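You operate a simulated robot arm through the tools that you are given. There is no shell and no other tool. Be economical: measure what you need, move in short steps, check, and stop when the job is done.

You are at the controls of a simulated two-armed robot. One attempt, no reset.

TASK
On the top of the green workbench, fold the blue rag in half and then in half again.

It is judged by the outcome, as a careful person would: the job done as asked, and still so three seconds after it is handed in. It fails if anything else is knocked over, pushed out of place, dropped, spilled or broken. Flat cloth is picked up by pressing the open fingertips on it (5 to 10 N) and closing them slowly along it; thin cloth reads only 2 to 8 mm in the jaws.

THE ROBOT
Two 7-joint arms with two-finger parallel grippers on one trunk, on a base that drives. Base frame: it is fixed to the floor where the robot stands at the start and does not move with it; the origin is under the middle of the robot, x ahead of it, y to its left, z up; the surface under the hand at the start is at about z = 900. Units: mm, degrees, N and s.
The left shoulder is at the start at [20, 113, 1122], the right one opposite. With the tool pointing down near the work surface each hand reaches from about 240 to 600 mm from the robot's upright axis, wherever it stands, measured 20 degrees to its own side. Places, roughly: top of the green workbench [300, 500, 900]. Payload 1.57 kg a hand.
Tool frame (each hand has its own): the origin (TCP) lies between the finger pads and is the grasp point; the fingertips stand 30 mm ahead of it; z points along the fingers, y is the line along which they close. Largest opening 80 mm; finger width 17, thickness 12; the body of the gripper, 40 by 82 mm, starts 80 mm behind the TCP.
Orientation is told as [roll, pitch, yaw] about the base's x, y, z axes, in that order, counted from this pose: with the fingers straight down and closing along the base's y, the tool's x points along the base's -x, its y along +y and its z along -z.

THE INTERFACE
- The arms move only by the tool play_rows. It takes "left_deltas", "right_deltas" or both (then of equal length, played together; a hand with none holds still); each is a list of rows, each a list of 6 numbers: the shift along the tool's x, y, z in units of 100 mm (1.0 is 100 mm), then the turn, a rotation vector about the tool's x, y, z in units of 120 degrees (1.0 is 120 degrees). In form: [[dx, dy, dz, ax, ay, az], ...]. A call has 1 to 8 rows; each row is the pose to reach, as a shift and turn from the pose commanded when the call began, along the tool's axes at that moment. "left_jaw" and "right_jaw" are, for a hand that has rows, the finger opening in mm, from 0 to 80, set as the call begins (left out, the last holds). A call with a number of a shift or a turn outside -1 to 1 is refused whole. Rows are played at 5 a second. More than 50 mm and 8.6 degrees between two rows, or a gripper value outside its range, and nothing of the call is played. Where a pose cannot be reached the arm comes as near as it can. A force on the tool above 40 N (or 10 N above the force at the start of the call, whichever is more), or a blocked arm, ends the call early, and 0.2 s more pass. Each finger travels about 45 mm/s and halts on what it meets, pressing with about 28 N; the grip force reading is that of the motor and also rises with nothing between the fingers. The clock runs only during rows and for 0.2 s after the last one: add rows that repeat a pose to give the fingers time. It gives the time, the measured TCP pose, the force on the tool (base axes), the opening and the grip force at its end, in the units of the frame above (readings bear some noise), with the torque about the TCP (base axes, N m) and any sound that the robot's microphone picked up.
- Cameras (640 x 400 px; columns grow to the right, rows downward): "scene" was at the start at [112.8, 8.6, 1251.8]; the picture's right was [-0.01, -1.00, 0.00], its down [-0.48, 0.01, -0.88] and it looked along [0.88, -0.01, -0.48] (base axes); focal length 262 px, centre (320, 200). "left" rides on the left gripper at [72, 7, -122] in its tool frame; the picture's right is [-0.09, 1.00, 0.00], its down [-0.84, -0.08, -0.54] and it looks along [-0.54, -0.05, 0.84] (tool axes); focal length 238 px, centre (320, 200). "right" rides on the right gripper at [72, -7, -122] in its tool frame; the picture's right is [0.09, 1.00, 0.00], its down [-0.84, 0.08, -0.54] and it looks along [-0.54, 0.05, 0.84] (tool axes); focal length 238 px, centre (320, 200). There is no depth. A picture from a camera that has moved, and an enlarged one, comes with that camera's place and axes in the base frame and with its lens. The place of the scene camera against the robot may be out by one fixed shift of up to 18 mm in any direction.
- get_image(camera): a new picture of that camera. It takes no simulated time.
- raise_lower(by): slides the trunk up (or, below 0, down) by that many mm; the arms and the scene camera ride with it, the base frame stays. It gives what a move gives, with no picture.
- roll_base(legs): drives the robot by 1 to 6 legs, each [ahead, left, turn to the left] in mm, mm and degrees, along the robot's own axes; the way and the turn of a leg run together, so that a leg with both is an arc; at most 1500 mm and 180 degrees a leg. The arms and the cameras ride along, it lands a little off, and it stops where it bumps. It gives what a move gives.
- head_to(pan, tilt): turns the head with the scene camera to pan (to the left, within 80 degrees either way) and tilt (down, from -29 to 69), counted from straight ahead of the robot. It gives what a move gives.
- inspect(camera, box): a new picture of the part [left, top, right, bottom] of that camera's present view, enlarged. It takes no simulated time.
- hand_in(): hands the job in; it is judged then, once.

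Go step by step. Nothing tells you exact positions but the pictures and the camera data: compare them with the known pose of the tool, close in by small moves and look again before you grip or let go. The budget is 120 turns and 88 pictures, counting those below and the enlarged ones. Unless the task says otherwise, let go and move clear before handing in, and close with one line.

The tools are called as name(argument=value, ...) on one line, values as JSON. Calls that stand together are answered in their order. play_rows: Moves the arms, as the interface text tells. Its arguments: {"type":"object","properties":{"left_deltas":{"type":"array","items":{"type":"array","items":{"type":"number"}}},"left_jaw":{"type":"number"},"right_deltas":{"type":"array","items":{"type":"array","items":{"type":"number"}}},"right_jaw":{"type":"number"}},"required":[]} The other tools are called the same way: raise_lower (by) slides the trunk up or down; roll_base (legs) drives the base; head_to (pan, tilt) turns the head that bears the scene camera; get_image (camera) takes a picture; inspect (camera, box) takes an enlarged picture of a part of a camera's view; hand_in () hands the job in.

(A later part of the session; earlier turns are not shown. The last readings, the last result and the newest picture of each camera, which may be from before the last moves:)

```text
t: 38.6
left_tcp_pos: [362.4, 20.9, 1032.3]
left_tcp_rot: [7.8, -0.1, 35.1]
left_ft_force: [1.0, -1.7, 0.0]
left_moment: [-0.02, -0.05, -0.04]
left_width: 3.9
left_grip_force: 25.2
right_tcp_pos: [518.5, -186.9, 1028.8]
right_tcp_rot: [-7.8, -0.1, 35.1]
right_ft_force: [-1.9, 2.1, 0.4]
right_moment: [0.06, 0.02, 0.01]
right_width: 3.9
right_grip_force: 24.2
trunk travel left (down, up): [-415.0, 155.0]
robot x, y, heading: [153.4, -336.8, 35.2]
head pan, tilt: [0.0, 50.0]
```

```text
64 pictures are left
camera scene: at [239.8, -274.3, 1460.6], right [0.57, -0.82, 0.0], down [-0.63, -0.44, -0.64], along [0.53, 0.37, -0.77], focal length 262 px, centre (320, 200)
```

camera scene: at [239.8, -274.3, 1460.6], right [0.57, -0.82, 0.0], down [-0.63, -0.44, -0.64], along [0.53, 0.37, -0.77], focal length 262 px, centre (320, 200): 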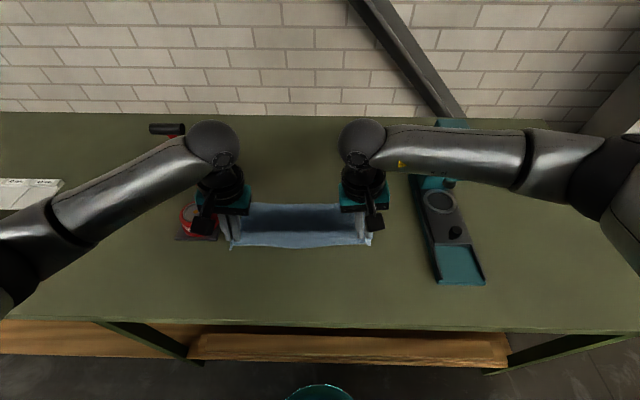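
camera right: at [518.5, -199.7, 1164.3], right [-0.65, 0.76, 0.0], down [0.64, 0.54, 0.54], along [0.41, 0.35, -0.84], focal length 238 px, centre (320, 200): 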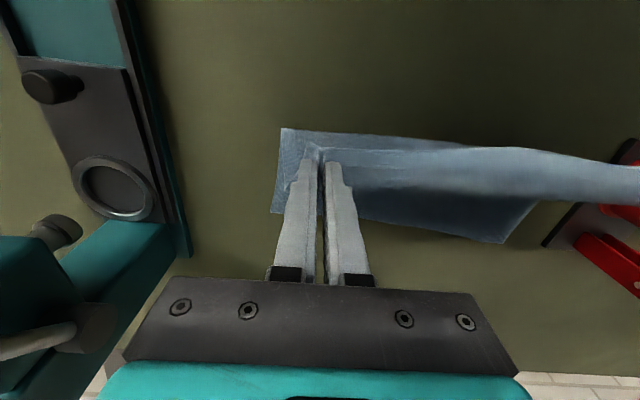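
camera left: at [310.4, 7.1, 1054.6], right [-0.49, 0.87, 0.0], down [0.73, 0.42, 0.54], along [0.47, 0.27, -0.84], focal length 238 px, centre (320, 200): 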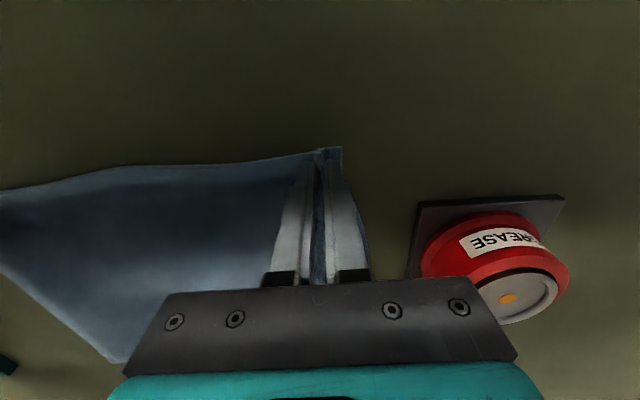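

Now I'll carry the edge forward 95 mm at this height and check arm clearance.

play_rows(left_deltas=[[-0.25, 0, 0, 0, 0, 0], [-0.5, 0, 0, 0, 0, 0], [-0.75, 0, 0, 0, 0, 0], [-0.95, 0, 0, 0, 0, 0]], right_deltas=[[-0.25, 0, 0, 0, 0, 0], [-0.5, 0, 0, 0, 0, 0], [-0.75, 0, 0, 0, 0, 0], [-0.95, 0, 0, 0, 0, 0]])

get_image(camera="scene")

get_image(camera="right")

get_image(camera="left")

```text
t: 39.6
left_tcp_pos: [440.9, 75.8, 1031.2]
left_tcp_rot: [7.8, 0.0, 35.1]
left_ft_force: [1.2, -2.1, -0.8]
left_moment: [0.0, -0.02, 0.0]
left_width: 3.8
left_grip_force: 24.4
right_tcp_pos: [597.4, -131.2, 1029.0]
right_tcp_rot: [-7.8, 0.0, 35.2]
right_ft_force: [-2.4, 2.1, 0.2]
right_moment: [0.03, 0.01, -0.01]
right_width: 3.9
right_grip_force: 24.8
trunk travel left (down, up): [-415.0, 155.0]
robot x, y, heading: [159.0, -332.2, 35.0]
head pan, tilt: [0.0, 50.0]
```

```text
63 pictures are left
camera scene: at [241.3, -273.4, 1460.5], right [0.57, -0.82, 0.0], down [-0.63, -0.44, -0.64], along [0.53, 0.37, -0.77], focal length 262 px, centre (320, 200)
```

scene: 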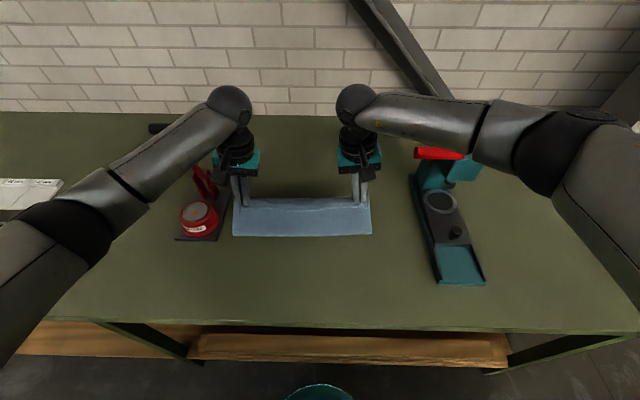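

```text
62 pictures are left
camera right: at [532.8, -164.8, 1149.8], right [-0.64, 0.75, -0.13], down [0.6, 0.6, 0.53], along [0.48, 0.26, -0.84], focal length 238 px, centre (320, 200)
```

right: 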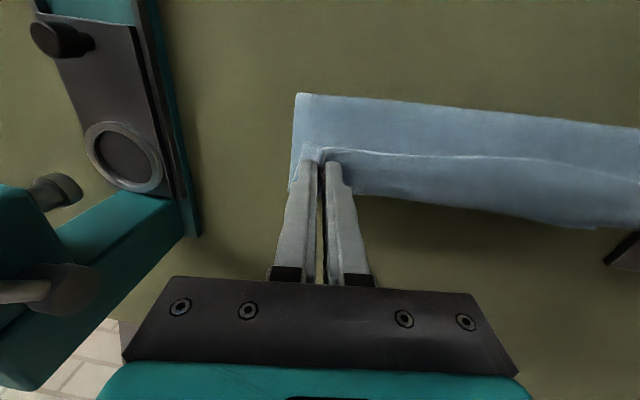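

```text
61 pictures are left
camera left: at [388.8, 27.4, 1151.7], right [-0.49, 0.86, 0.13], down [0.77, 0.36, 0.53], along [0.4, 0.36, -0.84], focal length 238 px, centre (320, 200)
```

left: 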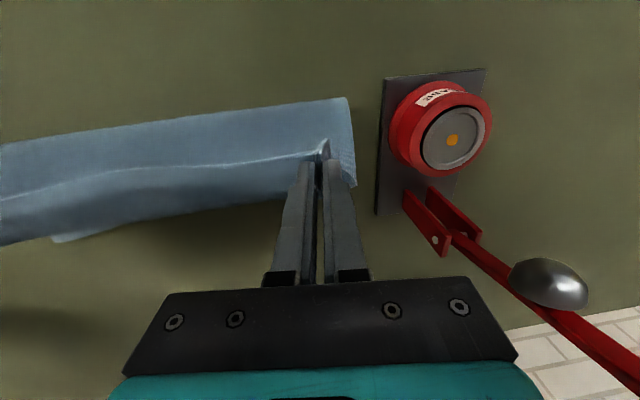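

The forearms now clear both levers. From the hand cameras the far edge runs from about [478, 161] to [689, -119], about 75 mm further on. I'll carry the edge forward 70 mm and down, then look.

play_rows(left_deltas=[[-0.2, -0.01, 0.05, 0, 0.05, 0], [-0.4, -0.03, 0.2, 0, 0.1, 0], [-0.58, -0.05, 0.35, 0, 0.1, 0], [-0.7, -0.07, 0.5, 0, 0.1, 0]], right_deltas=[[-0.2, 0.01, 0.05, 0, 0.05, 0], [-0.4, 0.03, 0.2, 0, 0.1, 0], [-0.58, 0.05, 0.35, 0, 0.1, 0], [-0.7, 0.07, 0.5, 0, 0.1, 0]])

get_image(camera="scene")

get_image(camera="right")

get_image(camera="left")

```text
t: 40.6
left_tcp_pos: [477.1, 104.9, 991.9]
left_tcp_rot: [7.8, 11.7, 36.4]
left_ft_force: [4.7, -7.7, 0.0]
left_moment: [-0.23, -0.11, 0.07]
left_width: 3.9
left_grip_force: 24.2
left hand out of reach, approached as far as the arm can: row 3, 4
right_tcp_pos: [624.4, -118.8, 1004.2]
right_tcp_rot: [-7.6, 12.0, 33.7]
right_ft_force: [-5.0, 8.0, -0.7]
right_moment: [0.2, 0.13, -0.03]
right_width: 3.8
right_grip_force: 24.9
right hand out of reach, approached as far as the arm can: row 2, 3, 4
trunk travel left (down, up): [-415.0, 155.0]
robot x, y, heading: [156.8, -332.5, 35.3]
head pan, tilt: [0.0, 50.0]
```

```text
60 pictures are left
camera scene: at [241.2, -274.3, 1460.6], right [0.57, -0.82, 0.0], down [-0.63, -0.44, -0.64], along [0.53, 0.37, -0.77], focal length 262 px, centre (320, 200)
```

scene: 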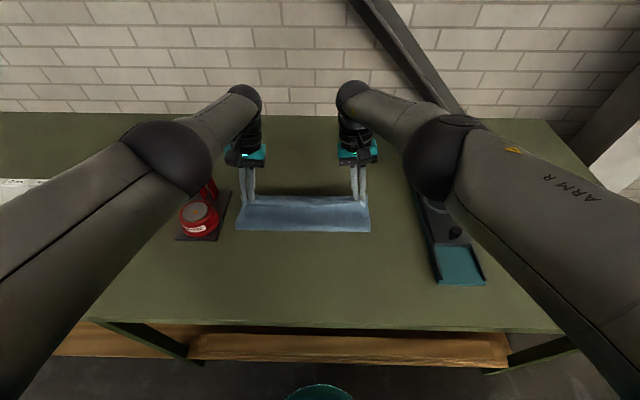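

```text
59 pictures are left
camera right: at [580.4, -135.2, 1137.6], right [-0.65, 0.76, -0.11], down [0.69, 0.64, 0.34], along [0.33, 0.15, -0.93], focal length 238 px, centre (320, 200)
```

right: 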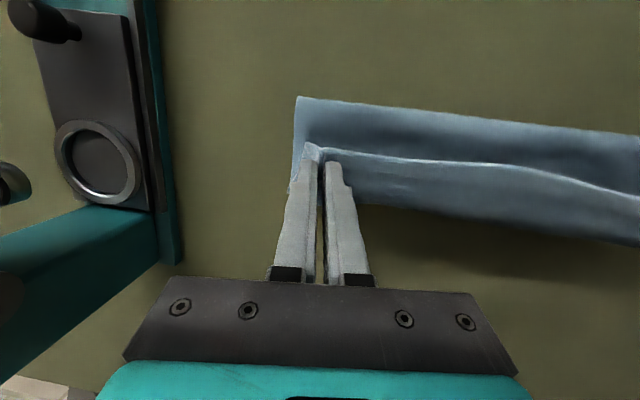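

```text
58 pictures are left
camera left: at [447.8, 71.3, 1125.5], right [-0.49, 0.86, 0.11], down [0.83, 0.43, 0.34], along [0.25, 0.26, -0.93], focal length 238 px, centre (320, 200)
```

left: 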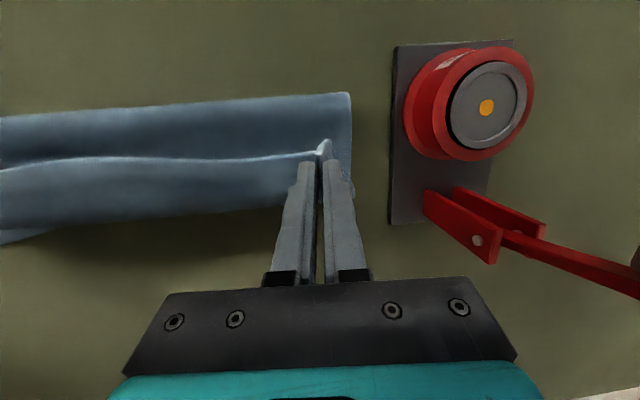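

The arms are stretched to their limit with the shoulders this high. Rolling the base 30 mm ahead gives the remaining travel, then lowering the trunk 35 mm brings the edge down.

roll_base(legs=[[30, 0, 0]])

raise_lower(by=-35)

get_image(camera="right")

get_image(camera="left")

get_image(camera="scene")

```text
t: 41.5
left_tcp_pos: [502.9, 123.6, 991.2]
left_tcp_rot: [7.8, 12.0, 36.6]
left_ft_force: [7.9, -10.7, 1.0]
left_moment: [-0.37, -0.2, 0.09]
left_width: 3.8
left_grip_force: 24.4
right_tcp_pos: [650.6, -101.6, 1002.8]
right_tcp_rot: [-7.8, 11.9, 33.4]
right_ft_force: [-6.0, 10.3, -0.8]
right_moment: [0.3, 0.23, -0.05]
right_width: 3.8
right_grip_force: 24.4
trunk travel left (down, up): [-415.0, 155.0]
robot x, y, heading: [183.8, -317.1, 35.0]
head pan, tilt: [0.0, 50.0]
```

```text
t: 42.3
left_tcp_pos: [502.1, 121.4, 956.1]
left_tcp_rot: [7.7, 11.8, 36.5]
left_ft_force: [6.0, -8.1, 1.0]
left_moment: [-0.25, -0.2, 0.05]
left_width: 3.6
left_grip_force: 24.5
right_tcp_pos: [647.9, -101.1, 968.8]
right_tcp_rot: [-7.7, 11.9, 33.5]
right_ft_force: [-5.2, 7.7, 0.0]
right_moment: [0.25, 0.13, -0.02]
right_width: 3.6
right_grip_force: 25.0
trunk travel left (down, up): [-380.0, 190.0]
robot x, y, heading: [181.1, -318.6, 34.9]
head pan, tilt: [0.0, 50.0]
```

```text
57 pictures are left
camera right: at [605.0, -117.7, 1102.7], right [-0.64, 0.76, -0.11], down [0.69, 0.64, 0.34], along [0.33, 0.14, -0.93], focal length 238 px, centre (320, 200)
```

right: 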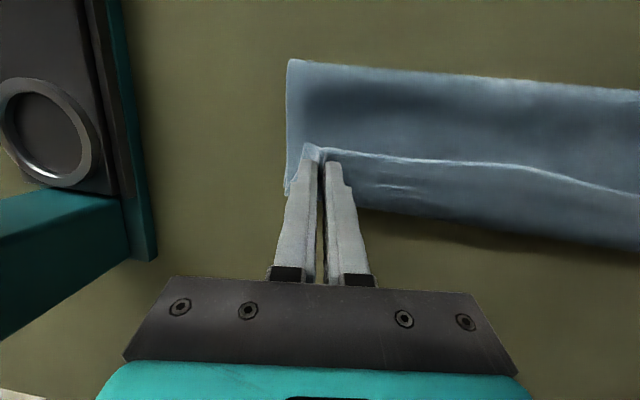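

```text
56 pictures are left
camera left: at [472.2, 89.1, 1090.1], right [-0.49, 0.86, 0.11], down [0.83, 0.43, 0.34], along [0.25, 0.26, -0.93], focal length 238 px, centre (320, 200)
```

left: 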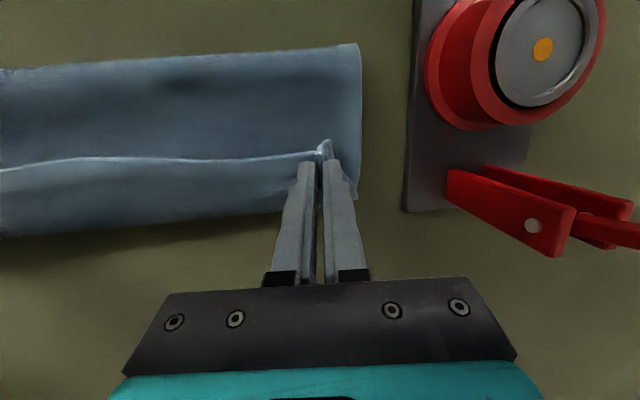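

```text
55 pictures are left
camera scene: at [265.6, -256.4, 1425.5], right [0.57, -0.82, 0.0], down [-0.63, -0.44, -0.64], along [0.53, 0.37, -0.77], focal length 262 px, centre (320, 200)
```

scene: 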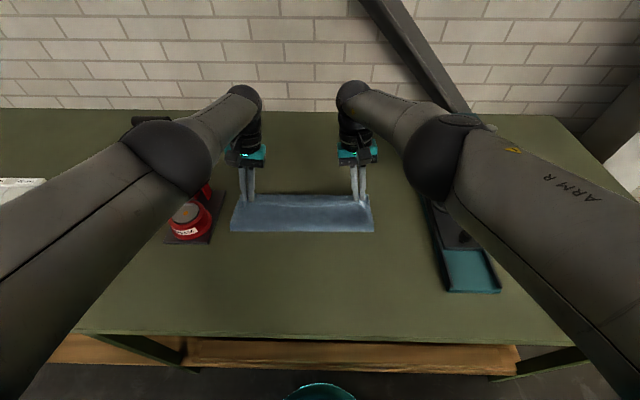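

The edge is over the far side, but it's curled back as a lip under the fingers. I'll raise the hands a little so the upper layer draws straight and the lip can unroll when I let go.

play_rows(left_deltas=[[0.09, -0.03, -0.18, 0, 0, 0], [0.18, -0.03, -0.37, 0, 0, 0], [0.18, -0.03, -0.37, 0, 0, 0]], right_deltas=[[0.03, 0.03, -0.13, 0, 0, 0], [0.056, 0.03, -0.26, 0, 0, 0], [0.056, 0.03, -0.26, 0, 0, 0]])

get_image(camera="left")

inspect(camera="scene", box=[200, 150, 420, 270])

```text
t: 43.1
left_tcp_pos: [497.2, 114.8, 997.2]
left_tcp_rot: [7.9, 11.9, 36.7]
left_ft_force: [0.7, -0.6, -0.2]
left_moment: [0.0, 0.03, -0.03]
left_width: 3.7
left_grip_force: 24.7
right_tcp_pos: [645.5, -94.9, 995.8]
right_tcp_rot: [-7.9, 11.9, 33.3]
right_ft_force: [-0.8, 1.1, 0.1]
right_moment: [-0.02, 0.02, -0.02]
right_width: 3.8
right_grip_force: 24.5
trunk travel left (down, up): [-380.0, 190.0]
robot x, y, heading: [183.4, -315.9, 35.1]
head pan, tilt: [0.0, 50.0]
```

```text
54 pictures are left
camera left: at [468.0, 80.0, 1130.6], right [-0.49, 0.86, 0.12], down [0.83, 0.43, 0.34], along [0.24, 0.27, -0.93], focal length 238 px, centre (320, 200)
```

left: 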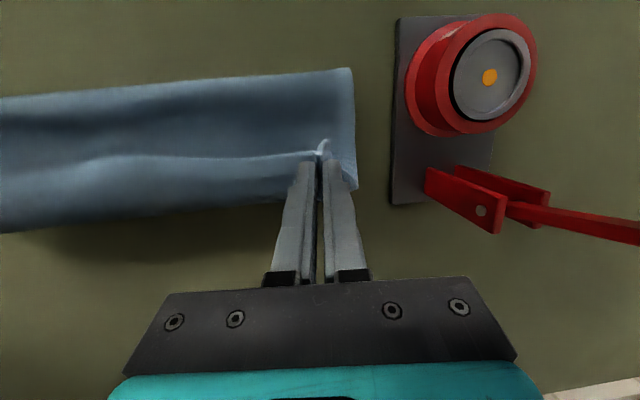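

```text
2.91 times, centred on (310, 210) of scene
camera zoom: at [265.7, -256.3, 1425.5], right [0.57, -0.82, 0.0], down [-0.63, -0.44, -0.64], along [0.53, 0.37, -0.77], focal length 764 px, centre (349, 171)
```

zoom: 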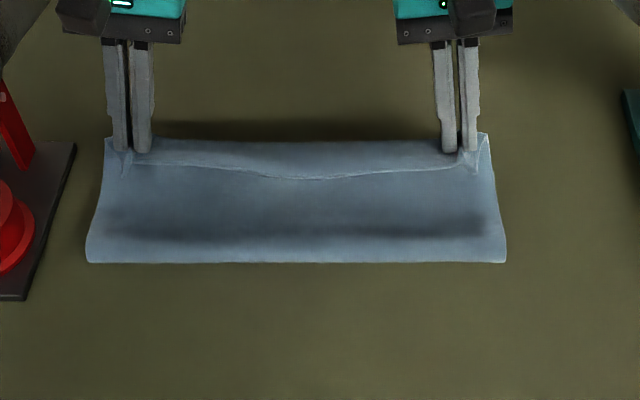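

The upper layer is drawn nicely straight, with just a short lip at the edge. I'll lower about 20 mm and open the jaws to let the edge lie down over the far edge.

play_rows(left_deltas=[[-0.05, 0, 0.1, 0, 0, 0], [-0.05, 0, 0.2, 0, 0, 0]], right_deltas=[[-0.05, 0, 0.1, 0, 0, 0], [-0.05, 0, 0.2, 0, 0, 0]])

play_rows(left_deltas=[[0, 0, 0, 0, 0, 0], [0, 0, 0, 0, 0, 0], [0, 0, -0.1, 0, 0, 0], [0, 0, -0.3, 0, 0, 0], [0, 0, -0.6, 0, 0, 0]], left_jaw=24, right_deltas=[[0, 0, 0, 0, 0, 0], [0, 0, 0, 0, 0, 0], [0, 0, -0.1, 0, 0, 0], [0, 0, -0.3, 0, 0, 0], [0, 0, -0.6, 0, 0, 0]], right_jaw=24)

inspect(camera="scene", box=[200, 150, 420, 270])

get_image(camera="left")

```text
t: 43.7
left_tcp_pos: [496.8, 114.7, 976.5]
left_tcp_rot: [7.8, 11.9, 36.6]
left_ft_force: [0.7, -2.1, -0.5]
left_moment: [0.01, -0.04, -0.01]
left_width: 3.7
left_grip_force: 24.8
right_tcp_pos: [646.0, -97.1, 974.9]
right_tcp_rot: [-7.8, 11.9, 33.5]
right_ft_force: [-1.4, 0.3, 0.2]
right_moment: [0.01, 0.04, 0.02]
right_width: 3.8
right_grip_force: 24.0
trunk travel left (down, up): [-380.0, 190.0]
robot x, y, heading: [181.1, -315.2, 34.8]
head pan, tilt: [0.0, 50.0]
```

```text
t: 44.9
left_tcp_pos: [509.9, 113.5, 1033.6]
left_tcp_rot: [7.8, 11.8, 36.6]
left_ft_force: [-0.1, 0.2, -0.7]
left_moment: [-0.03, -0.03, -0.01]
left_width: 23.9
left_grip_force: 0.0
right_tcp_pos: [650.5, -84.2, 1033.8]
right_tcp_rot: [-7.9, 12.0, 33.6]
right_ft_force: [-0.5, -0.1, 0.5]
right_moment: [-0.03, 0.0, 0.0]
right_width: 23.8
right_grip_force: 0.0
trunk travel left (down, up): [-380.0, 190.0]
robot x, y, heading: [178.4, -313.2, 35.0]
head pan, tilt: [0.0, 50.0]
```

```text
2.91 times, centred on (310, 210) of scene
camera zoom: at [265.3, -256.3, 1425.6], right [0.57, -0.82, 0.0], down [-0.63, -0.44, -0.64], along [0.53, 0.37, -0.77], focal length 764 px, centre (349, 171)
```

zoom: 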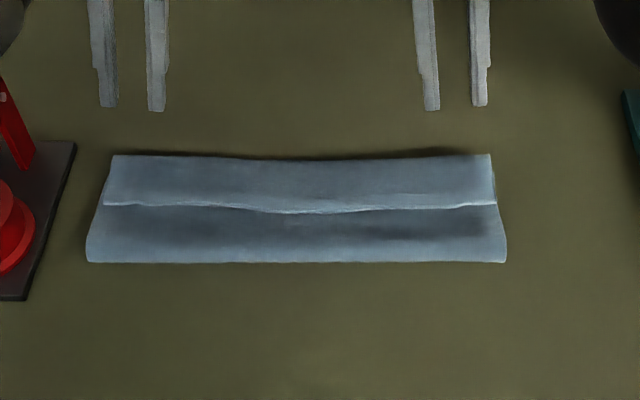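

```text
51 pictures are left
camera left: at [480.1, 81.4, 1168.0], right [-0.49, 0.86, 0.11], down [0.83, 0.43, 0.34], along [0.25, 0.26, -0.93], focal length 238 px, centre (320, 200)
```

left: 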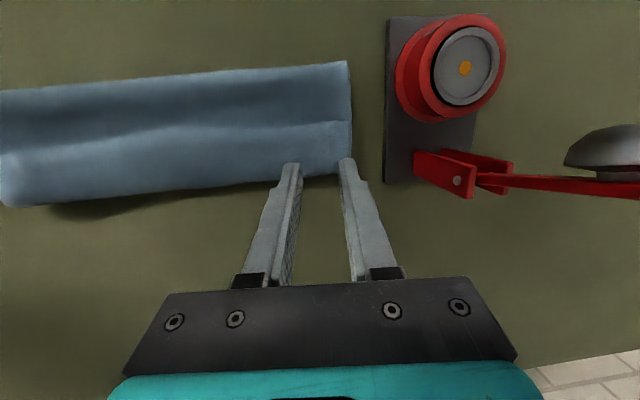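

On release the lip lay back about 50 mm, so the layer is Z-folded rather than halved. I'll grip that loose edge again, unfold the rag toward me, and redo the fold with a better edge grip. First I set up over the lip edge.

play_rows(left_deltas=[[0.01, 0.04, 0.2, 0, -0.05, 0], [0.03, 0.12, 0.4, 0, -0.1, 0], [0.03, 0.12, 0.64, 0, -0.1, 0]], left_jaw=30, right_deltas=[[0.02, -0.04, 0.2, 0, -0.05, 0], [0.06, -0.08, 0.4, 0, -0.1, 0], [0.06, -0.08, 0.64, 0, -0.1, 0]], right_jaw=30)

get_image(camera="left")

get_image(camera="right")

```text
t: 45.7
left_tcp_pos: [486.2, 121.5, 974.2]
left_tcp_rot: [7.5, -0.1, 35.0]
left_ft_force: [-0.9, -1.0, 0.3]
left_moment: [-0.02, 0.01, 0.01]
left_width: 30.2
left_grip_force: 0.1
right_tcp_pos: [647.9, -110.2, 972.9]
right_tcp_rot: [-7.7, 0.0, 34.9]
right_ft_force: [-0.5, 0.2, 0.3]
right_moment: [-0.01, 0.02, -0.02]
right_width: 30.0
right_grip_force: 0.0
trunk travel left (down, up): [-380.0, 190.0]
robot x, y, heading: [184.9, -315.6, 34.9]
head pan, tilt: [0.0, 50.0]
```

```text
50 pictures are left
camera left: at [433.1, 74.7, 1095.8], right [-0.49, 0.86, 0.13], down [0.77, 0.36, 0.53], along [0.41, 0.36, -0.84], focal length 238 px, centre (320, 200)
```

left: 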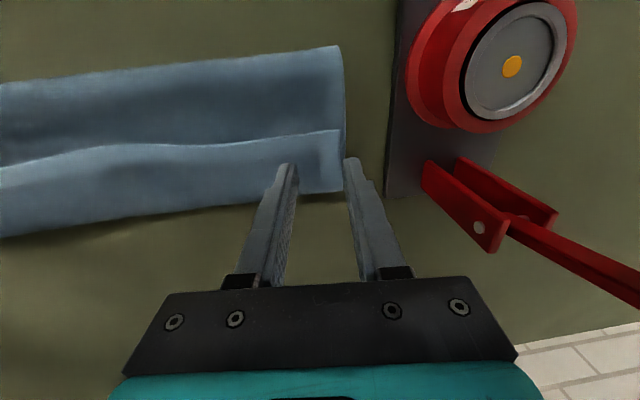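

```text
49 pictures are left
camera right: at [582.9, -141.8, 1095.1], right [-0.64, 0.76, -0.13], down [0.6, 0.6, 0.53], along [0.48, 0.26, -0.84], focal length 238 px, centre (320, 200)
```

right: 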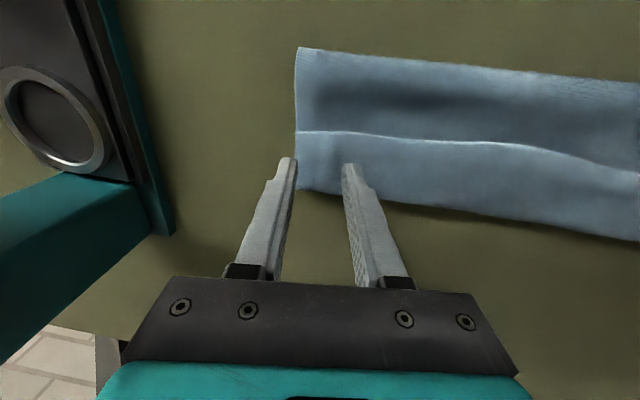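

Both hands line up on the lip, about 12 mm in from its edge. I'll straighten the roll and come down gently.

play_rows(left_deltas=[[0, -0.01, 0.1, 0.03, 0, 0], [0, -0.02, 0.2, 0.065, 0, 0], [0, -0.02, 0.28, 0.065, 0, 0]], right_deltas=[[0, 0.01, 0.1, -0.03, 0, 0], [0, 0.02, 0.2, -0.065, 0, 0], [0, 0.02, 0.28, -0.065, 0, 0]])

play_rows(left_deltas=[[0, 0, 0.03, 0, 0, 0], [0, 0, 0.06, 0, 0, 0]], right_deltas=[[0, 0, 0.03, 0, 0, 0], [0, 0, 0.06, 0, 0, 0]])

```text
t: 46.5
left_tcp_pos: [486.3, 122.1, 945.3]
left_tcp_rot: [-0.2, -0.1, 35.0]
left_ft_force: [0.1, -0.2, 0.2]
left_moment: [-0.03, 0.03, -0.01]
left_width: 30.1
left_grip_force: 0.0
right_tcp_pos: [648.5, -110.3, 945.0]
right_tcp_rot: [0.2, 0.0, 35.1]
right_ft_force: [0.2, -0.1, 0.8]
right_moment: [-0.01, 0.0, -0.01]
right_width: 30.1
right_grip_force: 0.1
trunk travel left (down, up): [-380.0, 190.0]
robot x, y, heading: [187.2, -317.5, 34.9]
head pan, tilt: [0.0, 50.0]
```

```text
t: 47.1
left_tcp_pos: [486.6, 122.1, 939.8]
left_tcp_rot: [-0.2, -0.2, 35.0]
left_ft_force: [0.6, 0.5, 4.0]
left_moment: [-0.01, -0.04, 0.0]
left_width: 29.8
left_grip_force: 0.1
right_tcp_pos: [648.6, -111.4, 939.8]
right_tcp_rot: [0.1, -0.1, 35.1]
right_ft_force: [0.9, -1.5, 3.4]
right_moment: [-0.02, -0.01, 0.01]
right_width: 29.6
right_grip_force: 0.0
trunk travel left (down, up): [-380.0, 190.0]
robot x, y, heading: [179.3, -318.7, 35.1]
head pan, tilt: [0.0, 50.0]
```

Light contact of about 4 N should favour taking just the top layer. I'll close slowly.

play_rows(left_deltas=[[0, 0, 0.005, 0, 0, 0], [0, 0, 0.005, 0, 0, 0]], left_jaw=21, right_deltas=[[0, 0, 0.005, 0, 0, 0], [0, 0, 0.005, 0, 0, 0]], right_jaw=21)

play_rows(left_deltas=[[0, 0, 0, 0, 0, 0], [0, 0, 0, 0, 0, 0]], left_jaw=12, right_deltas=[[0, 0, 0, 0, 0, 0], [0, 0, 0, 0, 0, 0]], right_jaw=12)

play_rows(left_deltas=[[0, 0, 0, 0, 0, 0], [0, 0, 0, 0, 0, 0], [0, 0, 0, 0, 0, 0]], left_jaw=0, right_deltas=[[0, 0, 0, 0, 0, 0], [0, 0, 0, 0, 0, 0], [0, 0, 0, 0, 0, 0]], right_jaw=0)

play_rows(left_deltas=[[0, 0, -0.1, 0, 0, 0], [0.05, -0.03, -0.2, 0, 0, 0], [0.1, -0.03, -0.35, 0, 0, 0]], right_deltas=[[0, 0, -0.1, 0, 0, 0], [0.05, 0.03, -0.2, 0, 0, 0], [0.1, 0.03, -0.35, 0, 0, 0]])

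inspect(camera="scene", box=[200, 150, 420, 270])

get_image(camera="left")

```text
t: 47.7
left_tcp_pos: [486.3, 121.1, 940.4]
left_tcp_rot: [-0.2, -0.1, 34.9]
left_ft_force: [1.7, -0.9, 5.5]
left_moment: [-0.07, -0.03, 0.01]
left_width: 22.4
left_grip_force: 0.2
right_tcp_pos: [647.0, -110.8, 940.3]
right_tcp_rot: [0.2, 0.0, 35.2]
right_ft_force: [-0.7, 2.3, 5.3]
right_moment: [0.07, 0.02, 0.05]
right_width: 22.0
right_grip_force: 1.0
trunk travel left (down, up): [-380.0, 190.0]
robot x, y, heading: [178.9, -315.7, 34.8]
head pan, tilt: [0.0, 50.0]
```

```text
t: 48.3
left_tcp_pos: [484.7, 121.7, 939.5]
left_tcp_rot: [-0.2, -0.1, 35.0]
left_ft_force: [2.3, -2.3, 4.9]
left_moment: [-0.09, -0.04, 0.04]
left_width: 14.1
left_grip_force: 1.7
right_tcp_pos: [646.4, -110.7, 941.1]
right_tcp_rot: [0.2, -0.1, 35.1]
right_ft_force: [-2.4, 3.2, 4.5]
right_moment: [0.11, 0.07, 0.01]
right_width: 13.6
right_grip_force: 2.5
trunk travel left (down, up): [-380.0, 190.0]
robot x, y, heading: [184.3, -320.3, 34.8]
head pan, tilt: [0.0, 50.0]
```

```text
t: 49.1
left_tcp_pos: [486.7, 119.8, 939.8]
left_tcp_rot: [-0.3, -0.1, 35.0]
left_ft_force: [7.4, -8.9, 5.7]
left_moment: [-0.3, -0.21, -0.05]
left_width: 6.8
left_grip_force: 26.6
right_tcp_pos: [647.3, -110.2, 940.0]
right_tcp_rot: [0.3, -0.1, 35.3]
right_ft_force: [-5.8, 8.0, 4.0]
right_moment: [0.26, 0.13, -0.04]
right_width: 4.0
right_grip_force: 25.0
trunk travel left (down, up): [-380.0, 190.0]
robot x, y, heading: [183.4, -316.4, 35.1]
head pan, tilt: [0.0, 50.0]
```

```text
t: 49.9
left_tcp_pos: [478.5, 114.5, 973.4]
left_tcp_rot: [-0.1, -0.1, 35.0]
left_ft_force: [3.7, -6.3, -0.2]
left_moment: [-0.18, -0.15, -0.05]
left_width: 6.7
left_grip_force: 26.3
right_tcp_pos: [638.0, -115.5, 973.1]
right_tcp_rot: [0.1, 0.0, 35.1]
right_ft_force: [-4.4, 7.1, 0.0]
right_moment: [0.17, 0.15, -0.01]
right_width: 4.0
right_grip_force: 24.6
trunk travel left (down, up): [-380.0, 190.0]
robot x, y, heading: [185.7, -314.4, 35.0]
head pan, tilt: [0.0, 50.0]
```

```text
2.91 times, centred on (310, 210) of scene
camera zoom: at [265.5, -256.5, 1425.6], right [0.57, -0.82, 0.0], down [-0.63, -0.44, -0.64], along [0.53, 0.37, -0.77], focal length 764 px, centre (349, 171)
```

zoom: 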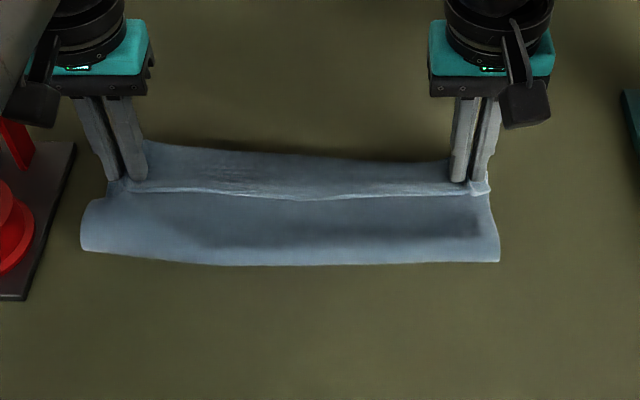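

```text
47 pictures are left
camera left: at [416.9, 80.4, 1095.3], right [-0.5, 0.87, 0.0], down [0.73, 0.42, 0.54], along [0.47, 0.27, -0.84], focal length 238 px, centre (320, 200)
```

left: 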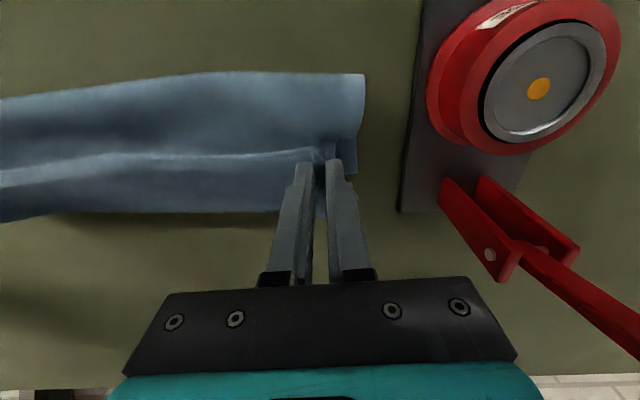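

The right hand holds one layer (4.0 mm), but the left reads 6.7 mm and has caught two. I'll lower and release the left, then look again.

play_rows(left_deltas=[[0, 0, 0.15, 0, 0, 0], [0, 0, 0.28, 0, 0, 0]])

play_rows(left_deltas=[[0, 0, 0, 0, 0, 0], [0, 0, 0, 0, 0, 0], [0, 0, -0.15, 0, 0, 0], [0, 0, -0.4, 0, 0, 0], [0, 0, -0.7, 0, 0, 0]], left_jaw=30)

play_rows(right_deltas=[[0.1, 0, -0.1, 0, 0, 0], [0.25, 0, -0.2, 0, 0, 0], [0.4, 0, -0.25, 0, 0, 0], [0.6, 0, -0.25, 0, 0, 0]])

inspect(camera="scene", box=[180, 130, 460, 300])

get_image(camera="left")

```text
t: 50.5
left_tcp_pos: [478.5, 113.8, 945.4]
left_tcp_rot: [-0.2, 0.0, 35.1]
left_ft_force: [4.0, -6.1, 1.6]
left_moment: [-0.21, -0.15, -0.01]
left_width: 6.9
left_grip_force: 26.4
right_tcp_pos: [637.7, -113.2, 973.4]
right_tcp_rot: [0.1, 0.0, 35.1]
right_ft_force: [-4.4, 6.2, -0.7]
right_moment: [0.17, 0.11, -0.01]
right_width: 3.9
right_grip_force: 24.9
trunk travel left (down, up): [-380.0, 190.0]
robot x, y, heading: [184.6, -317.0, 34.7]
head pan, tilt: [0.0, 50.0]
```

```text
t: 51.7
left_tcp_pos: [477.4, 114.7, 1015.8]
left_tcp_rot: [-0.1, 0.0, 34.9]
left_ft_force: [0.3, -0.3, -0.3]
left_moment: [-0.01, 0.02, -0.02]
left_width: 30.0
left_grip_force: 0.1
right_tcp_pos: [636.7, -114.2, 974.4]
right_tcp_rot: [0.0, 0.0, 35.0]
right_ft_force: [0.1, -0.2, -0.1]
right_moment: [-0.01, 0.03, -0.03]
right_width: 3.7
right_grip_force: 24.8
trunk travel left (down, up): [-380.0, 190.0]
robot x, y, heading: [186.8, -313.1, 34.7]
head pan, tilt: [0.0, 50.0]
```

```text
t: 52.7
left_tcp_pos: [478.5, 115.5, 1015.3]
left_tcp_rot: [-0.2, 0.0, 35.0]
left_ft_force: [0.7, -0.9, 0.1]
left_moment: [0.0, 0.0, 0.02]
left_width: 29.8
left_grip_force: 0.0
right_tcp_pos: [589.4, -149.7, 999.0]
right_tcp_rot: [0.1, 0.0, 35.0]
right_ft_force: [0.4, -0.3, 0.1]
right_moment: [0.02, -0.02, 0.02]
right_width: 3.7
right_grip_force: 24.6
trunk travel left (down, up): [-380.0, 190.0]
robot x, y, heading: [183.7, -319.9, 35.1]
head pan, tilt: [0.0, 50.0]
```

```text
2.29 times, centred on (320, 215) of scene
camera zoom: at [265.5, -256.6, 1425.6], right [0.57, -0.82, 0.0], down [-0.63, -0.44, -0.64], along [0.53, 0.37, -0.77], focal length 600 px, centre (320, 166)
```

zoom: 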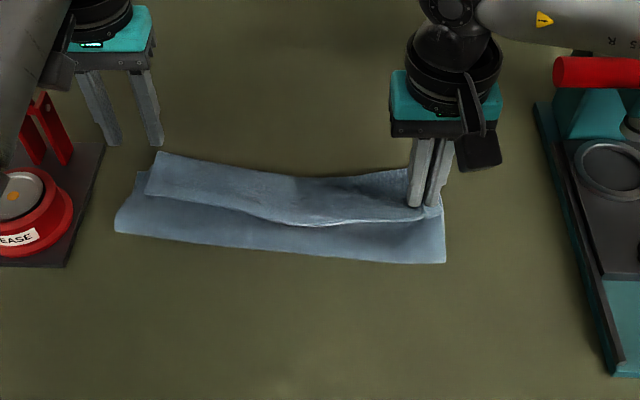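

```text
45 pictures are left
camera left: at [416.9, 81.2, 1137.4], right [-0.5, 0.87, 0.0], down [0.73, 0.42, 0.54], along [0.47, 0.27, -0.84], focal length 238 px, centre (320, 200)
```

left: 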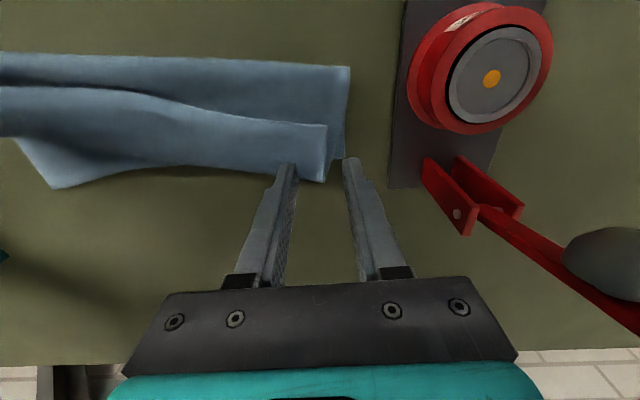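

The right hand is unfolding it cleanly. I'll carry that corner on back toward me.

play_rows(right_deltas=[[0.2, 0, 0, 0, 0, 0], [0.4, 0, 0, 0, 0, 0], [0.6, 0, 0, 0, 0, 0], [0.8, 0, 0.1, 0, 0, 0], [1.0, 0, 0.2, 0, 0, 0]])

play_rows(right_deltas=[[0.2, -0.03, 0.15, 0, 0, 0], [0.4, -0.06, 0.3, 0, 0, 0], [0.55, -0.08, 0.4, 0, 0, 0]])

get_image(camera="scene")

get_image(camera="left")

```text
t: 53.9
left_tcp_pos: [478.1, 116.2, 1015.2]
left_tcp_rot: [-0.2, 0.0, 35.0]
left_ft_force: [0.5, 0.8, 0.0]
left_moment: [-0.04, 0.0, -0.05]
left_width: 30.0
left_grip_force: 0.0
right_tcp_pos: [506.6, -208.0, 978.2]
right_tcp_rot: [0.2, -0.1, 35.1]
right_ft_force: [0.3, -0.8, -0.4]
right_moment: [0.0, 0.0, 0.02]
right_width: 3.7
right_grip_force: 24.4
trunk travel left (down, up): [-380.0, 190.0]
robot x, y, heading: [185.2, -315.1, 35.1]
head pan, tilt: [0.0, 50.0]
```

```text
t: 54.7
left_tcp_pos: [477.7, 115.3, 1016.6]
left_tcp_rot: [-0.2, 0.0, 35.0]
left_ft_force: [0.4, 0.5, 0.1]
left_moment: [0.04, 0.0, -0.04]
left_width: 29.9
left_grip_force: 0.0
right_tcp_pos: [466.7, -243.4, 938.2]
right_tcp_rot: [0.2, 0.0, 35.2]
right_ft_force: [-0.5, -0.4, 0.4]
right_moment: [-0.03, 0.04, 0.0]
right_width: 3.5
right_grip_force: 24.5
trunk travel left (down, up): [-380.0, 190.0]
robot x, y, heading: [183.0, -312.5, 35.3]
head pan, tilt: [0.0, 50.0]
```

```text
44 pictures are left
camera scene: at [265.5, -256.5, 1425.6], right [0.57, -0.82, 0.0], down [-0.63, -0.44, -0.64], along [0.53, 0.37, -0.77], focal length 262 px, centre (320, 200)
```

scene: 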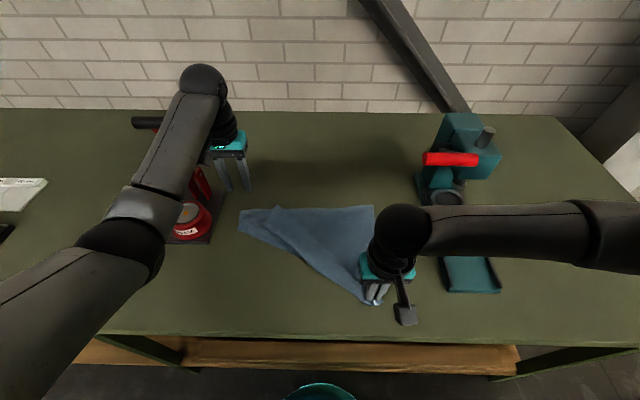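

```text
43 pictures are left
camera left: at [416.9, 81.4, 1137.4], right [-0.5, 0.87, 0.0], down [0.73, 0.42, 0.54], along [0.47, 0.27, -0.84], focal length 238 px, centre (320, 200)
```

left: 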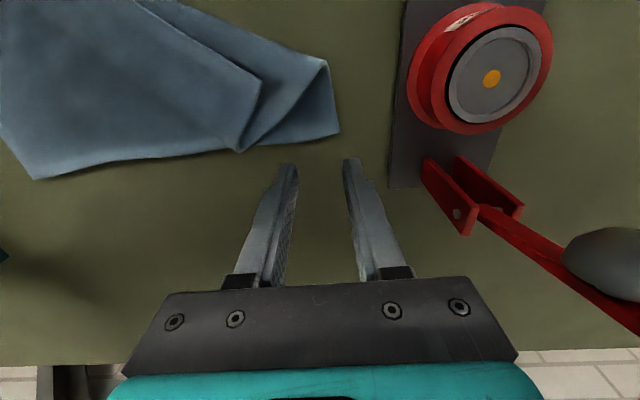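

The right corner is back; the near-left corner now lies folded at about [468, 50]. I'll bring the left hand over it to take just that flap.

play_rows(left_deltas=[[0.15, -0.24, 0, 0, 0, 0], [0.3, -0.48, 0, 0, 0, 0], [0.456, -0.72, 0.1, 0, 0, 0], [0.456, -0.72, 0.35, 0, 0, 0]], left_jaw=26)

get_image(camera="left")

```text
t: 55.7
left_tcp_pos: [482.3, 28.8, 980.2]
left_tcp_rot: [-0.2, 0.1, 35.0]
left_ft_force: [-1.0, -0.2, -0.1]
left_moment: [-0.03, 0.0, -0.01]
left_width: 26.1
left_grip_force: 0.2
right_tcp_pos: [467.2, -242.5, 939.0]
right_tcp_rot: [0.1, 0.0, 35.1]
right_ft_force: [0.0, 0.2, 0.5]
right_moment: [0.0, -0.04, -0.02]
right_width: 3.7
right_grip_force: 24.2
trunk travel left (down, up): [-380.0, 190.0]
robot x, y, heading: [183.7, -314.2, 34.9]
head pan, tilt: [0.0, 50.0]
```

```text
42 pictures are left
camera left: at [420.7, -5.3, 1102.1], right [-0.5, 0.87, 0.0], down [0.73, 0.42, 0.54], along [0.47, 0.27, -0.84], focal length 238 px, centre (320, 200)
```

left: 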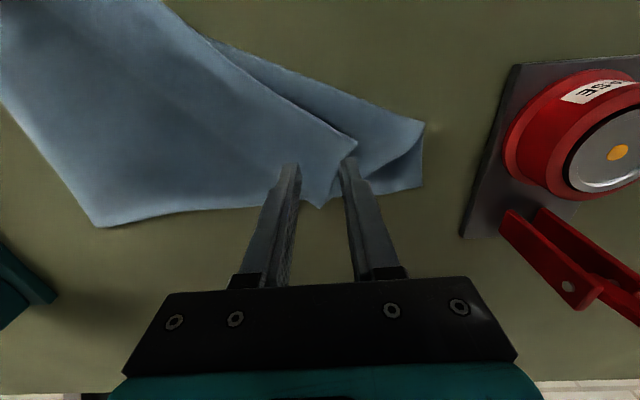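

The flap corner is at about [466, 57]. I'll nudge toward it and press lightly.

play_rows(left_deltas=[[-0.03, 0.08, 0.15, 0, 0, 0], [-0.03, 0.08, 0.3, 0, 0, 0], [-0.03, 0.08, 0.37, 0, 0, 0]])

play_rows(left_deltas=[[0, 0, 0.02, 0, 0, 0], [0, 0, 0.03, 0, 0, 0]])

```text
t: 56.5
left_tcp_pos: [479.0, 36.8, 943.2]
left_tcp_rot: [-0.3, -0.1, 35.0]
left_ft_force: [-0.4, -0.2, -0.2]
left_moment: [0.0, 0.01, 0.0]
left_width: 25.8
left_grip_force: 0.1
right_tcp_pos: [466.0, -242.9, 937.8]
right_tcp_rot: [0.1, 0.0, 35.1]
right_ft_force: [-0.1, 0.2, 0.5]
right_moment: [-0.02, 0.04, -0.01]
right_width: 3.9
right_grip_force: 24.5
trunk travel left (down, up): [-380.0, 190.0]
robot x, y, heading: [179.9, -315.4, 35.1]
head pan, tilt: [0.0, 50.0]
```

```text
t: 57.1
left_tcp_pos: [480.8, 37.7, 941.0]
left_tcp_rot: [-0.1, 0.0, 35.0]
left_ft_force: [-0.1, 0.0, 2.5]
left_moment: [-0.03, 0.02, 0.02]
left_width: 25.9
left_grip_force: 0.0
right_tcp_pos: [467.0, -244.4, 938.7]
right_tcp_rot: [0.2, 0.1, 35.1]
right_ft_force: [-0.8, 0.7, 0.9]
right_moment: [-0.06, -0.02, 0.01]
right_width: 3.8
right_grip_force: 24.4
trunk travel left (down, up): [-380.0, 190.0]
robot x, y, heading: [184.6, -317.4, 35.2]
head pan, tilt: [0.0, 50.0]
```

play_rows(left_deltas=[[0, 0, 0, 0, 0, 0], [0, 0, 0, 0, 0, 0]], left_jaw=17)

play_rows(left_deltas=[[0, 0, -0.003, 0, 0, 0], [0, 0, -0.005, 0, 0, 0]], left_jaw=9)

play_rows(left_deltas=[[0, 0, -0.005, 0, 0, 0], [0, 0, -0.01, 0, 0, 0], [0, 0, -0.02, 0, 0, 0]], left_jaw=0)

play_rows(left_deltas=[[0, 0, -0.1, 0, 0, 0], [0, 0, -0.3, 0, 0, 0], [0, 0, -0.4, 0, 0, 0]])

get_image(camera="left")

```text
t: 57.7
left_tcp_pos: [480.3, 36.8, 941.6]
left_tcp_rot: [-0.1, 0.0, 35.0]
left_ft_force: [0.3, -1.0, 2.3]
left_moment: [-0.05, 0.01, 0.0]
left_width: 17.1
left_grip_force: 0.0
right_tcp_pos: [466.2, -244.4, 938.7]
right_tcp_rot: [0.1, 0.1, 35.1]
right_ft_force: [0.1, 0.2, 0.2]
right_moment: [0.0, -0.03, 0.0]
right_width: 3.6
right_grip_force: 24.2
trunk travel left (down, up): [-380.0, 190.0]
robot x, y, heading: [182.2, -316.0, 35.0]
head pan, tilt: [0.0, 50.0]
```

```text
t: 58.3
left_tcp_pos: [480.5, 36.4, 943.5]
left_tcp_rot: [-0.2, 0.0, 35.1]
left_ft_force: [0.4, 0.1, 0.3]
left_moment: [0.0, 0.0, 0.0]
left_width: 8.8
left_grip_force: 0.1
right_tcp_pos: [466.4, -244.4, 937.4]
right_tcp_rot: [0.0, 0.0, 35.1]
right_ft_force: [-1.4, 0.3, -0.1]
right_moment: [0.0, 0.01, -0.02]
right_width: 3.8
right_grip_force: 24.5
trunk travel left (down, up): [-380.0, 190.0]
robot x, y, heading: [185.2, -317.1, 35.3]
head pan, tilt: [0.0, 50.0]
```

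```text
t: 59.1
left_tcp_pos: [480.2, 37.1, 943.3]
left_tcp_rot: [-0.1, 0.0, 35.0]
left_ft_force: [-1.3, -1.8, 0.8]
left_moment: [0.0, 0.01, 0.02]
left_width: 0.0
left_grip_force: 20.7
right_tcp_pos: [466.6, -243.8, 937.9]
right_tcp_rot: [0.1, 0.0, 35.1]
right_ft_force: [-0.4, -0.4, 0.3]
right_moment: [0.03, -0.03, 0.02]
right_width: 3.9
right_grip_force: 24.8
trunk travel left (down, up): [-380.0, 190.0]
robot x, y, heading: [183.2, -317.6, 34.9]
head pan, tilt: [0.0, 50.0]
```

```text
t: 59.9
left_tcp_pos: [481.5, 37.5, 983.1]
left_tcp_rot: [-0.1, 0.0, 35.0]
left_ft_force: [-0.1, 0.2, 0.4]
left_moment: [-0.01, 0.05, 0.04]
left_width: 0.0
left_grip_force: 21.4
right_tcp_pos: [465.3, -243.7, 937.8]
right_tcp_rot: [0.1, 0.0, 35.1]
right_ft_force: [0.6, -0.5, -0.7]
right_moment: [0.01, 0.0, 0.01]
right_width: 3.6
right_grip_force: 24.7
trunk travel left (down, up): [-380.0, 190.0]
robot x, y, heading: [182.8, -315.4, 35.1]
head pan, tilt: [0.0, 50.0]
```

```text
41 pictures are left
camera left: at [419.5, 3.2, 1105.4], right [-0.5, 0.87, 0.0], down [0.73, 0.42, 0.54], along [0.47, 0.27, -0.84], focal length 238 px, centre (320, 200)
```

left: 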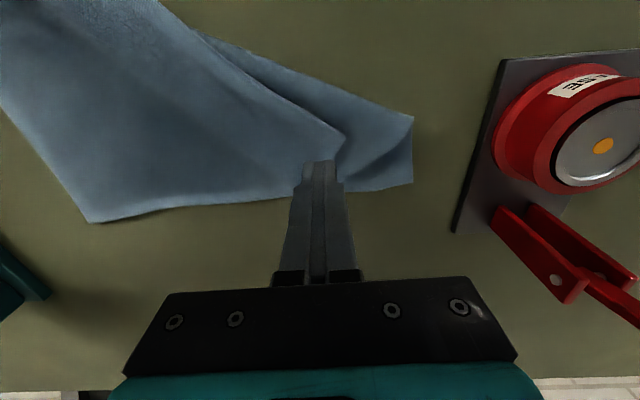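

That press was too light and the cloth slipped out. I'll retry at around 5 N without easing off.

play_rows(left_deltas=[[0, 0.0, 0.2, 0, 0, 0], [0, 0.0, 0.38, 0, 0, 0], [0, 0, 0.43, 0, 0, 0], [0, 0, 0.44, 0, 0, 0]], left_jaw=28)

play_rows(left_deltas=[[0, 0, 0, 0, 0, 0], [0, 0, 0, 0, 0, 0]], left_jaw=19)

play_rows(left_deltas=[[0, 0, 0, 0, 0, 0], [0, 0, 0, 0, 0, 0]], left_jaw=10)

play_rows(left_deltas=[[0, 0, 0, 0, 0, 0], [0, 0, 0, 0, 0, 0], [0, 0, 0, 0, 0, 0]], left_jaw=0)

play_rows(left_deltas=[[0, 0, -0.1, 0, 0, 0], [0, 0, -0.3, 0, 0, 0], [0, 0, -0.5, 0, 0, 0]])

get_image(camera="left")

```text
t: 60.9
left_tcp_pos: [481.9, 36.5, 940.1]
left_tcp_rot: [-0.2, -0.1, 35.0]
left_ft_force: [-0.2, 0.4, 3.1]
left_moment: [-0.01, 0.04, 0.01]
left_width: 27.8
left_grip_force: 0.0
right_tcp_pos: [465.7, -244.2, 939.7]
right_tcp_rot: [0.0, 0.0, 35.1]
right_ft_force: [0.8, -1.0, 0.2]
right_moment: [0.01, 0.0, -0.03]
right_width: 3.8
right_grip_force: 23.9
trunk travel left (down, up): [-380.0, 190.0]
robot x, y, heading: [181.4, -318.4, 35.1]
head pan, tilt: [0.0, 50.0]
```

```text
t: 61.5
left_tcp_pos: [482.8, 35.8, 939.5]
left_tcp_rot: [-0.2, -0.1, 35.0]
left_ft_force: [0.8, -0.5, 1.9]
left_moment: [-0.02, -0.02, -0.02]
left_width: 19.0
left_grip_force: 0.7
right_tcp_pos: [465.9, -243.9, 937.2]
right_tcp_rot: [0.0, -0.1, 35.1]
right_ft_force: [-0.2, -0.2, 0.1]
right_moment: [0.0, 0.05, -0.04]
right_width: 4.0
right_grip_force: 24.4
trunk travel left (down, up): [-380.0, 190.0]
robot x, y, heading: [184.2, -317.6, 35.0]
head pan, tilt: [0.0, 50.0]
```

```text
t: 62.1
left_tcp_pos: [481.1, 36.4, 941.2]
left_tcp_rot: [-0.1, -0.1, 35.0]
left_ft_force: [-0.1, -1.2, 1.9]
left_moment: [-0.05, -0.02, -0.02]
left_width: 10.9
left_grip_force: 0.9
right_tcp_pos: [466.3, -244.0, 939.7]
right_tcp_rot: [0.2, 0.0, 35.2]
right_ft_force: [0.9, 1.2, 0.2]
right_moment: [0.03, 0.0, -0.01]
right_width: 3.7
right_grip_force: 24.9
trunk travel left (down, up): [-380.0, 190.0]
robot x, y, heading: [180.7, -314.6, 35.0]
head pan, tilt: [0.0, 50.0]
```

```text
t: 62.9
left_tcp_pos: [482.2, 35.9, 940.4]
left_tcp_rot: [-0.2, 0.0, 34.9]
left_ft_force: [0.3, -1.1, 3.0]
left_moment: [-0.08, 0.01, -0.02]
left_width: 4.0
left_grip_force: 24.4
right_tcp_pos: [466.3, -243.9, 938.9]
right_tcp_rot: [0.3, -0.1, 35.0]
right_ft_force: [0.5, 1.2, -0.5]
right_moment: [0.02, 0.01, -0.03]
right_width: 3.3
right_grip_force: 24.6
trunk travel left (down, up): [-380.0, 190.0]
robot x, y, heading: [182.7, -313.2, 35.0]
head pan, tilt: [0.0, 50.0]
```

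```text
t: 63.7
left_tcp_pos: [480.4, 37.0, 990.8]
left_tcp_rot: [-0.2, 0.1, 35.0]
left_ft_force: [0.7, -3.1, 0.2]
left_moment: [-0.08, -0.02, -0.03]
left_width: 4.0
left_grip_force: 24.8
right_tcp_pos: [467.0, -243.8, 938.2]
right_tcp_rot: [0.2, -0.2, 35.1]
right_ft_force: [0.0, 2.2, 0.9]
right_moment: [0.06, 0.0, -0.05]
right_width: 3.8
right_grip_force: 24.5
trunk travel left (down, up): [-380.0, 190.0]
robot x, y, heading: [183.0, -315.7, 34.9]
head pan, tilt: [0.0, 50.0]
```

```text
40 pictures are left
camera left: at [419.2, 3.0, 1112.5], right [-0.5, 0.87, 0.0], down [0.73, 0.42, 0.54], along [0.47, 0.27, -0.84], focal length 238 px, centre (320, 200)
```

left: 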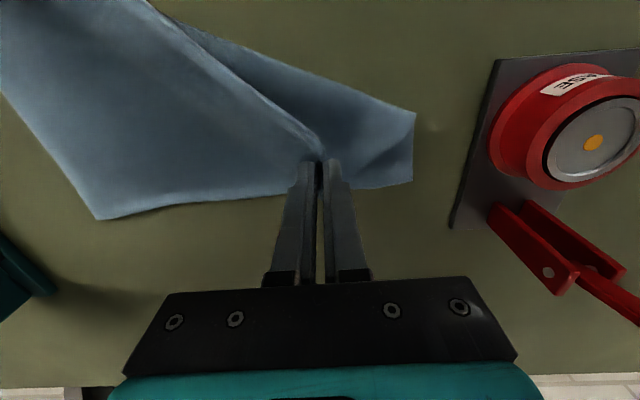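

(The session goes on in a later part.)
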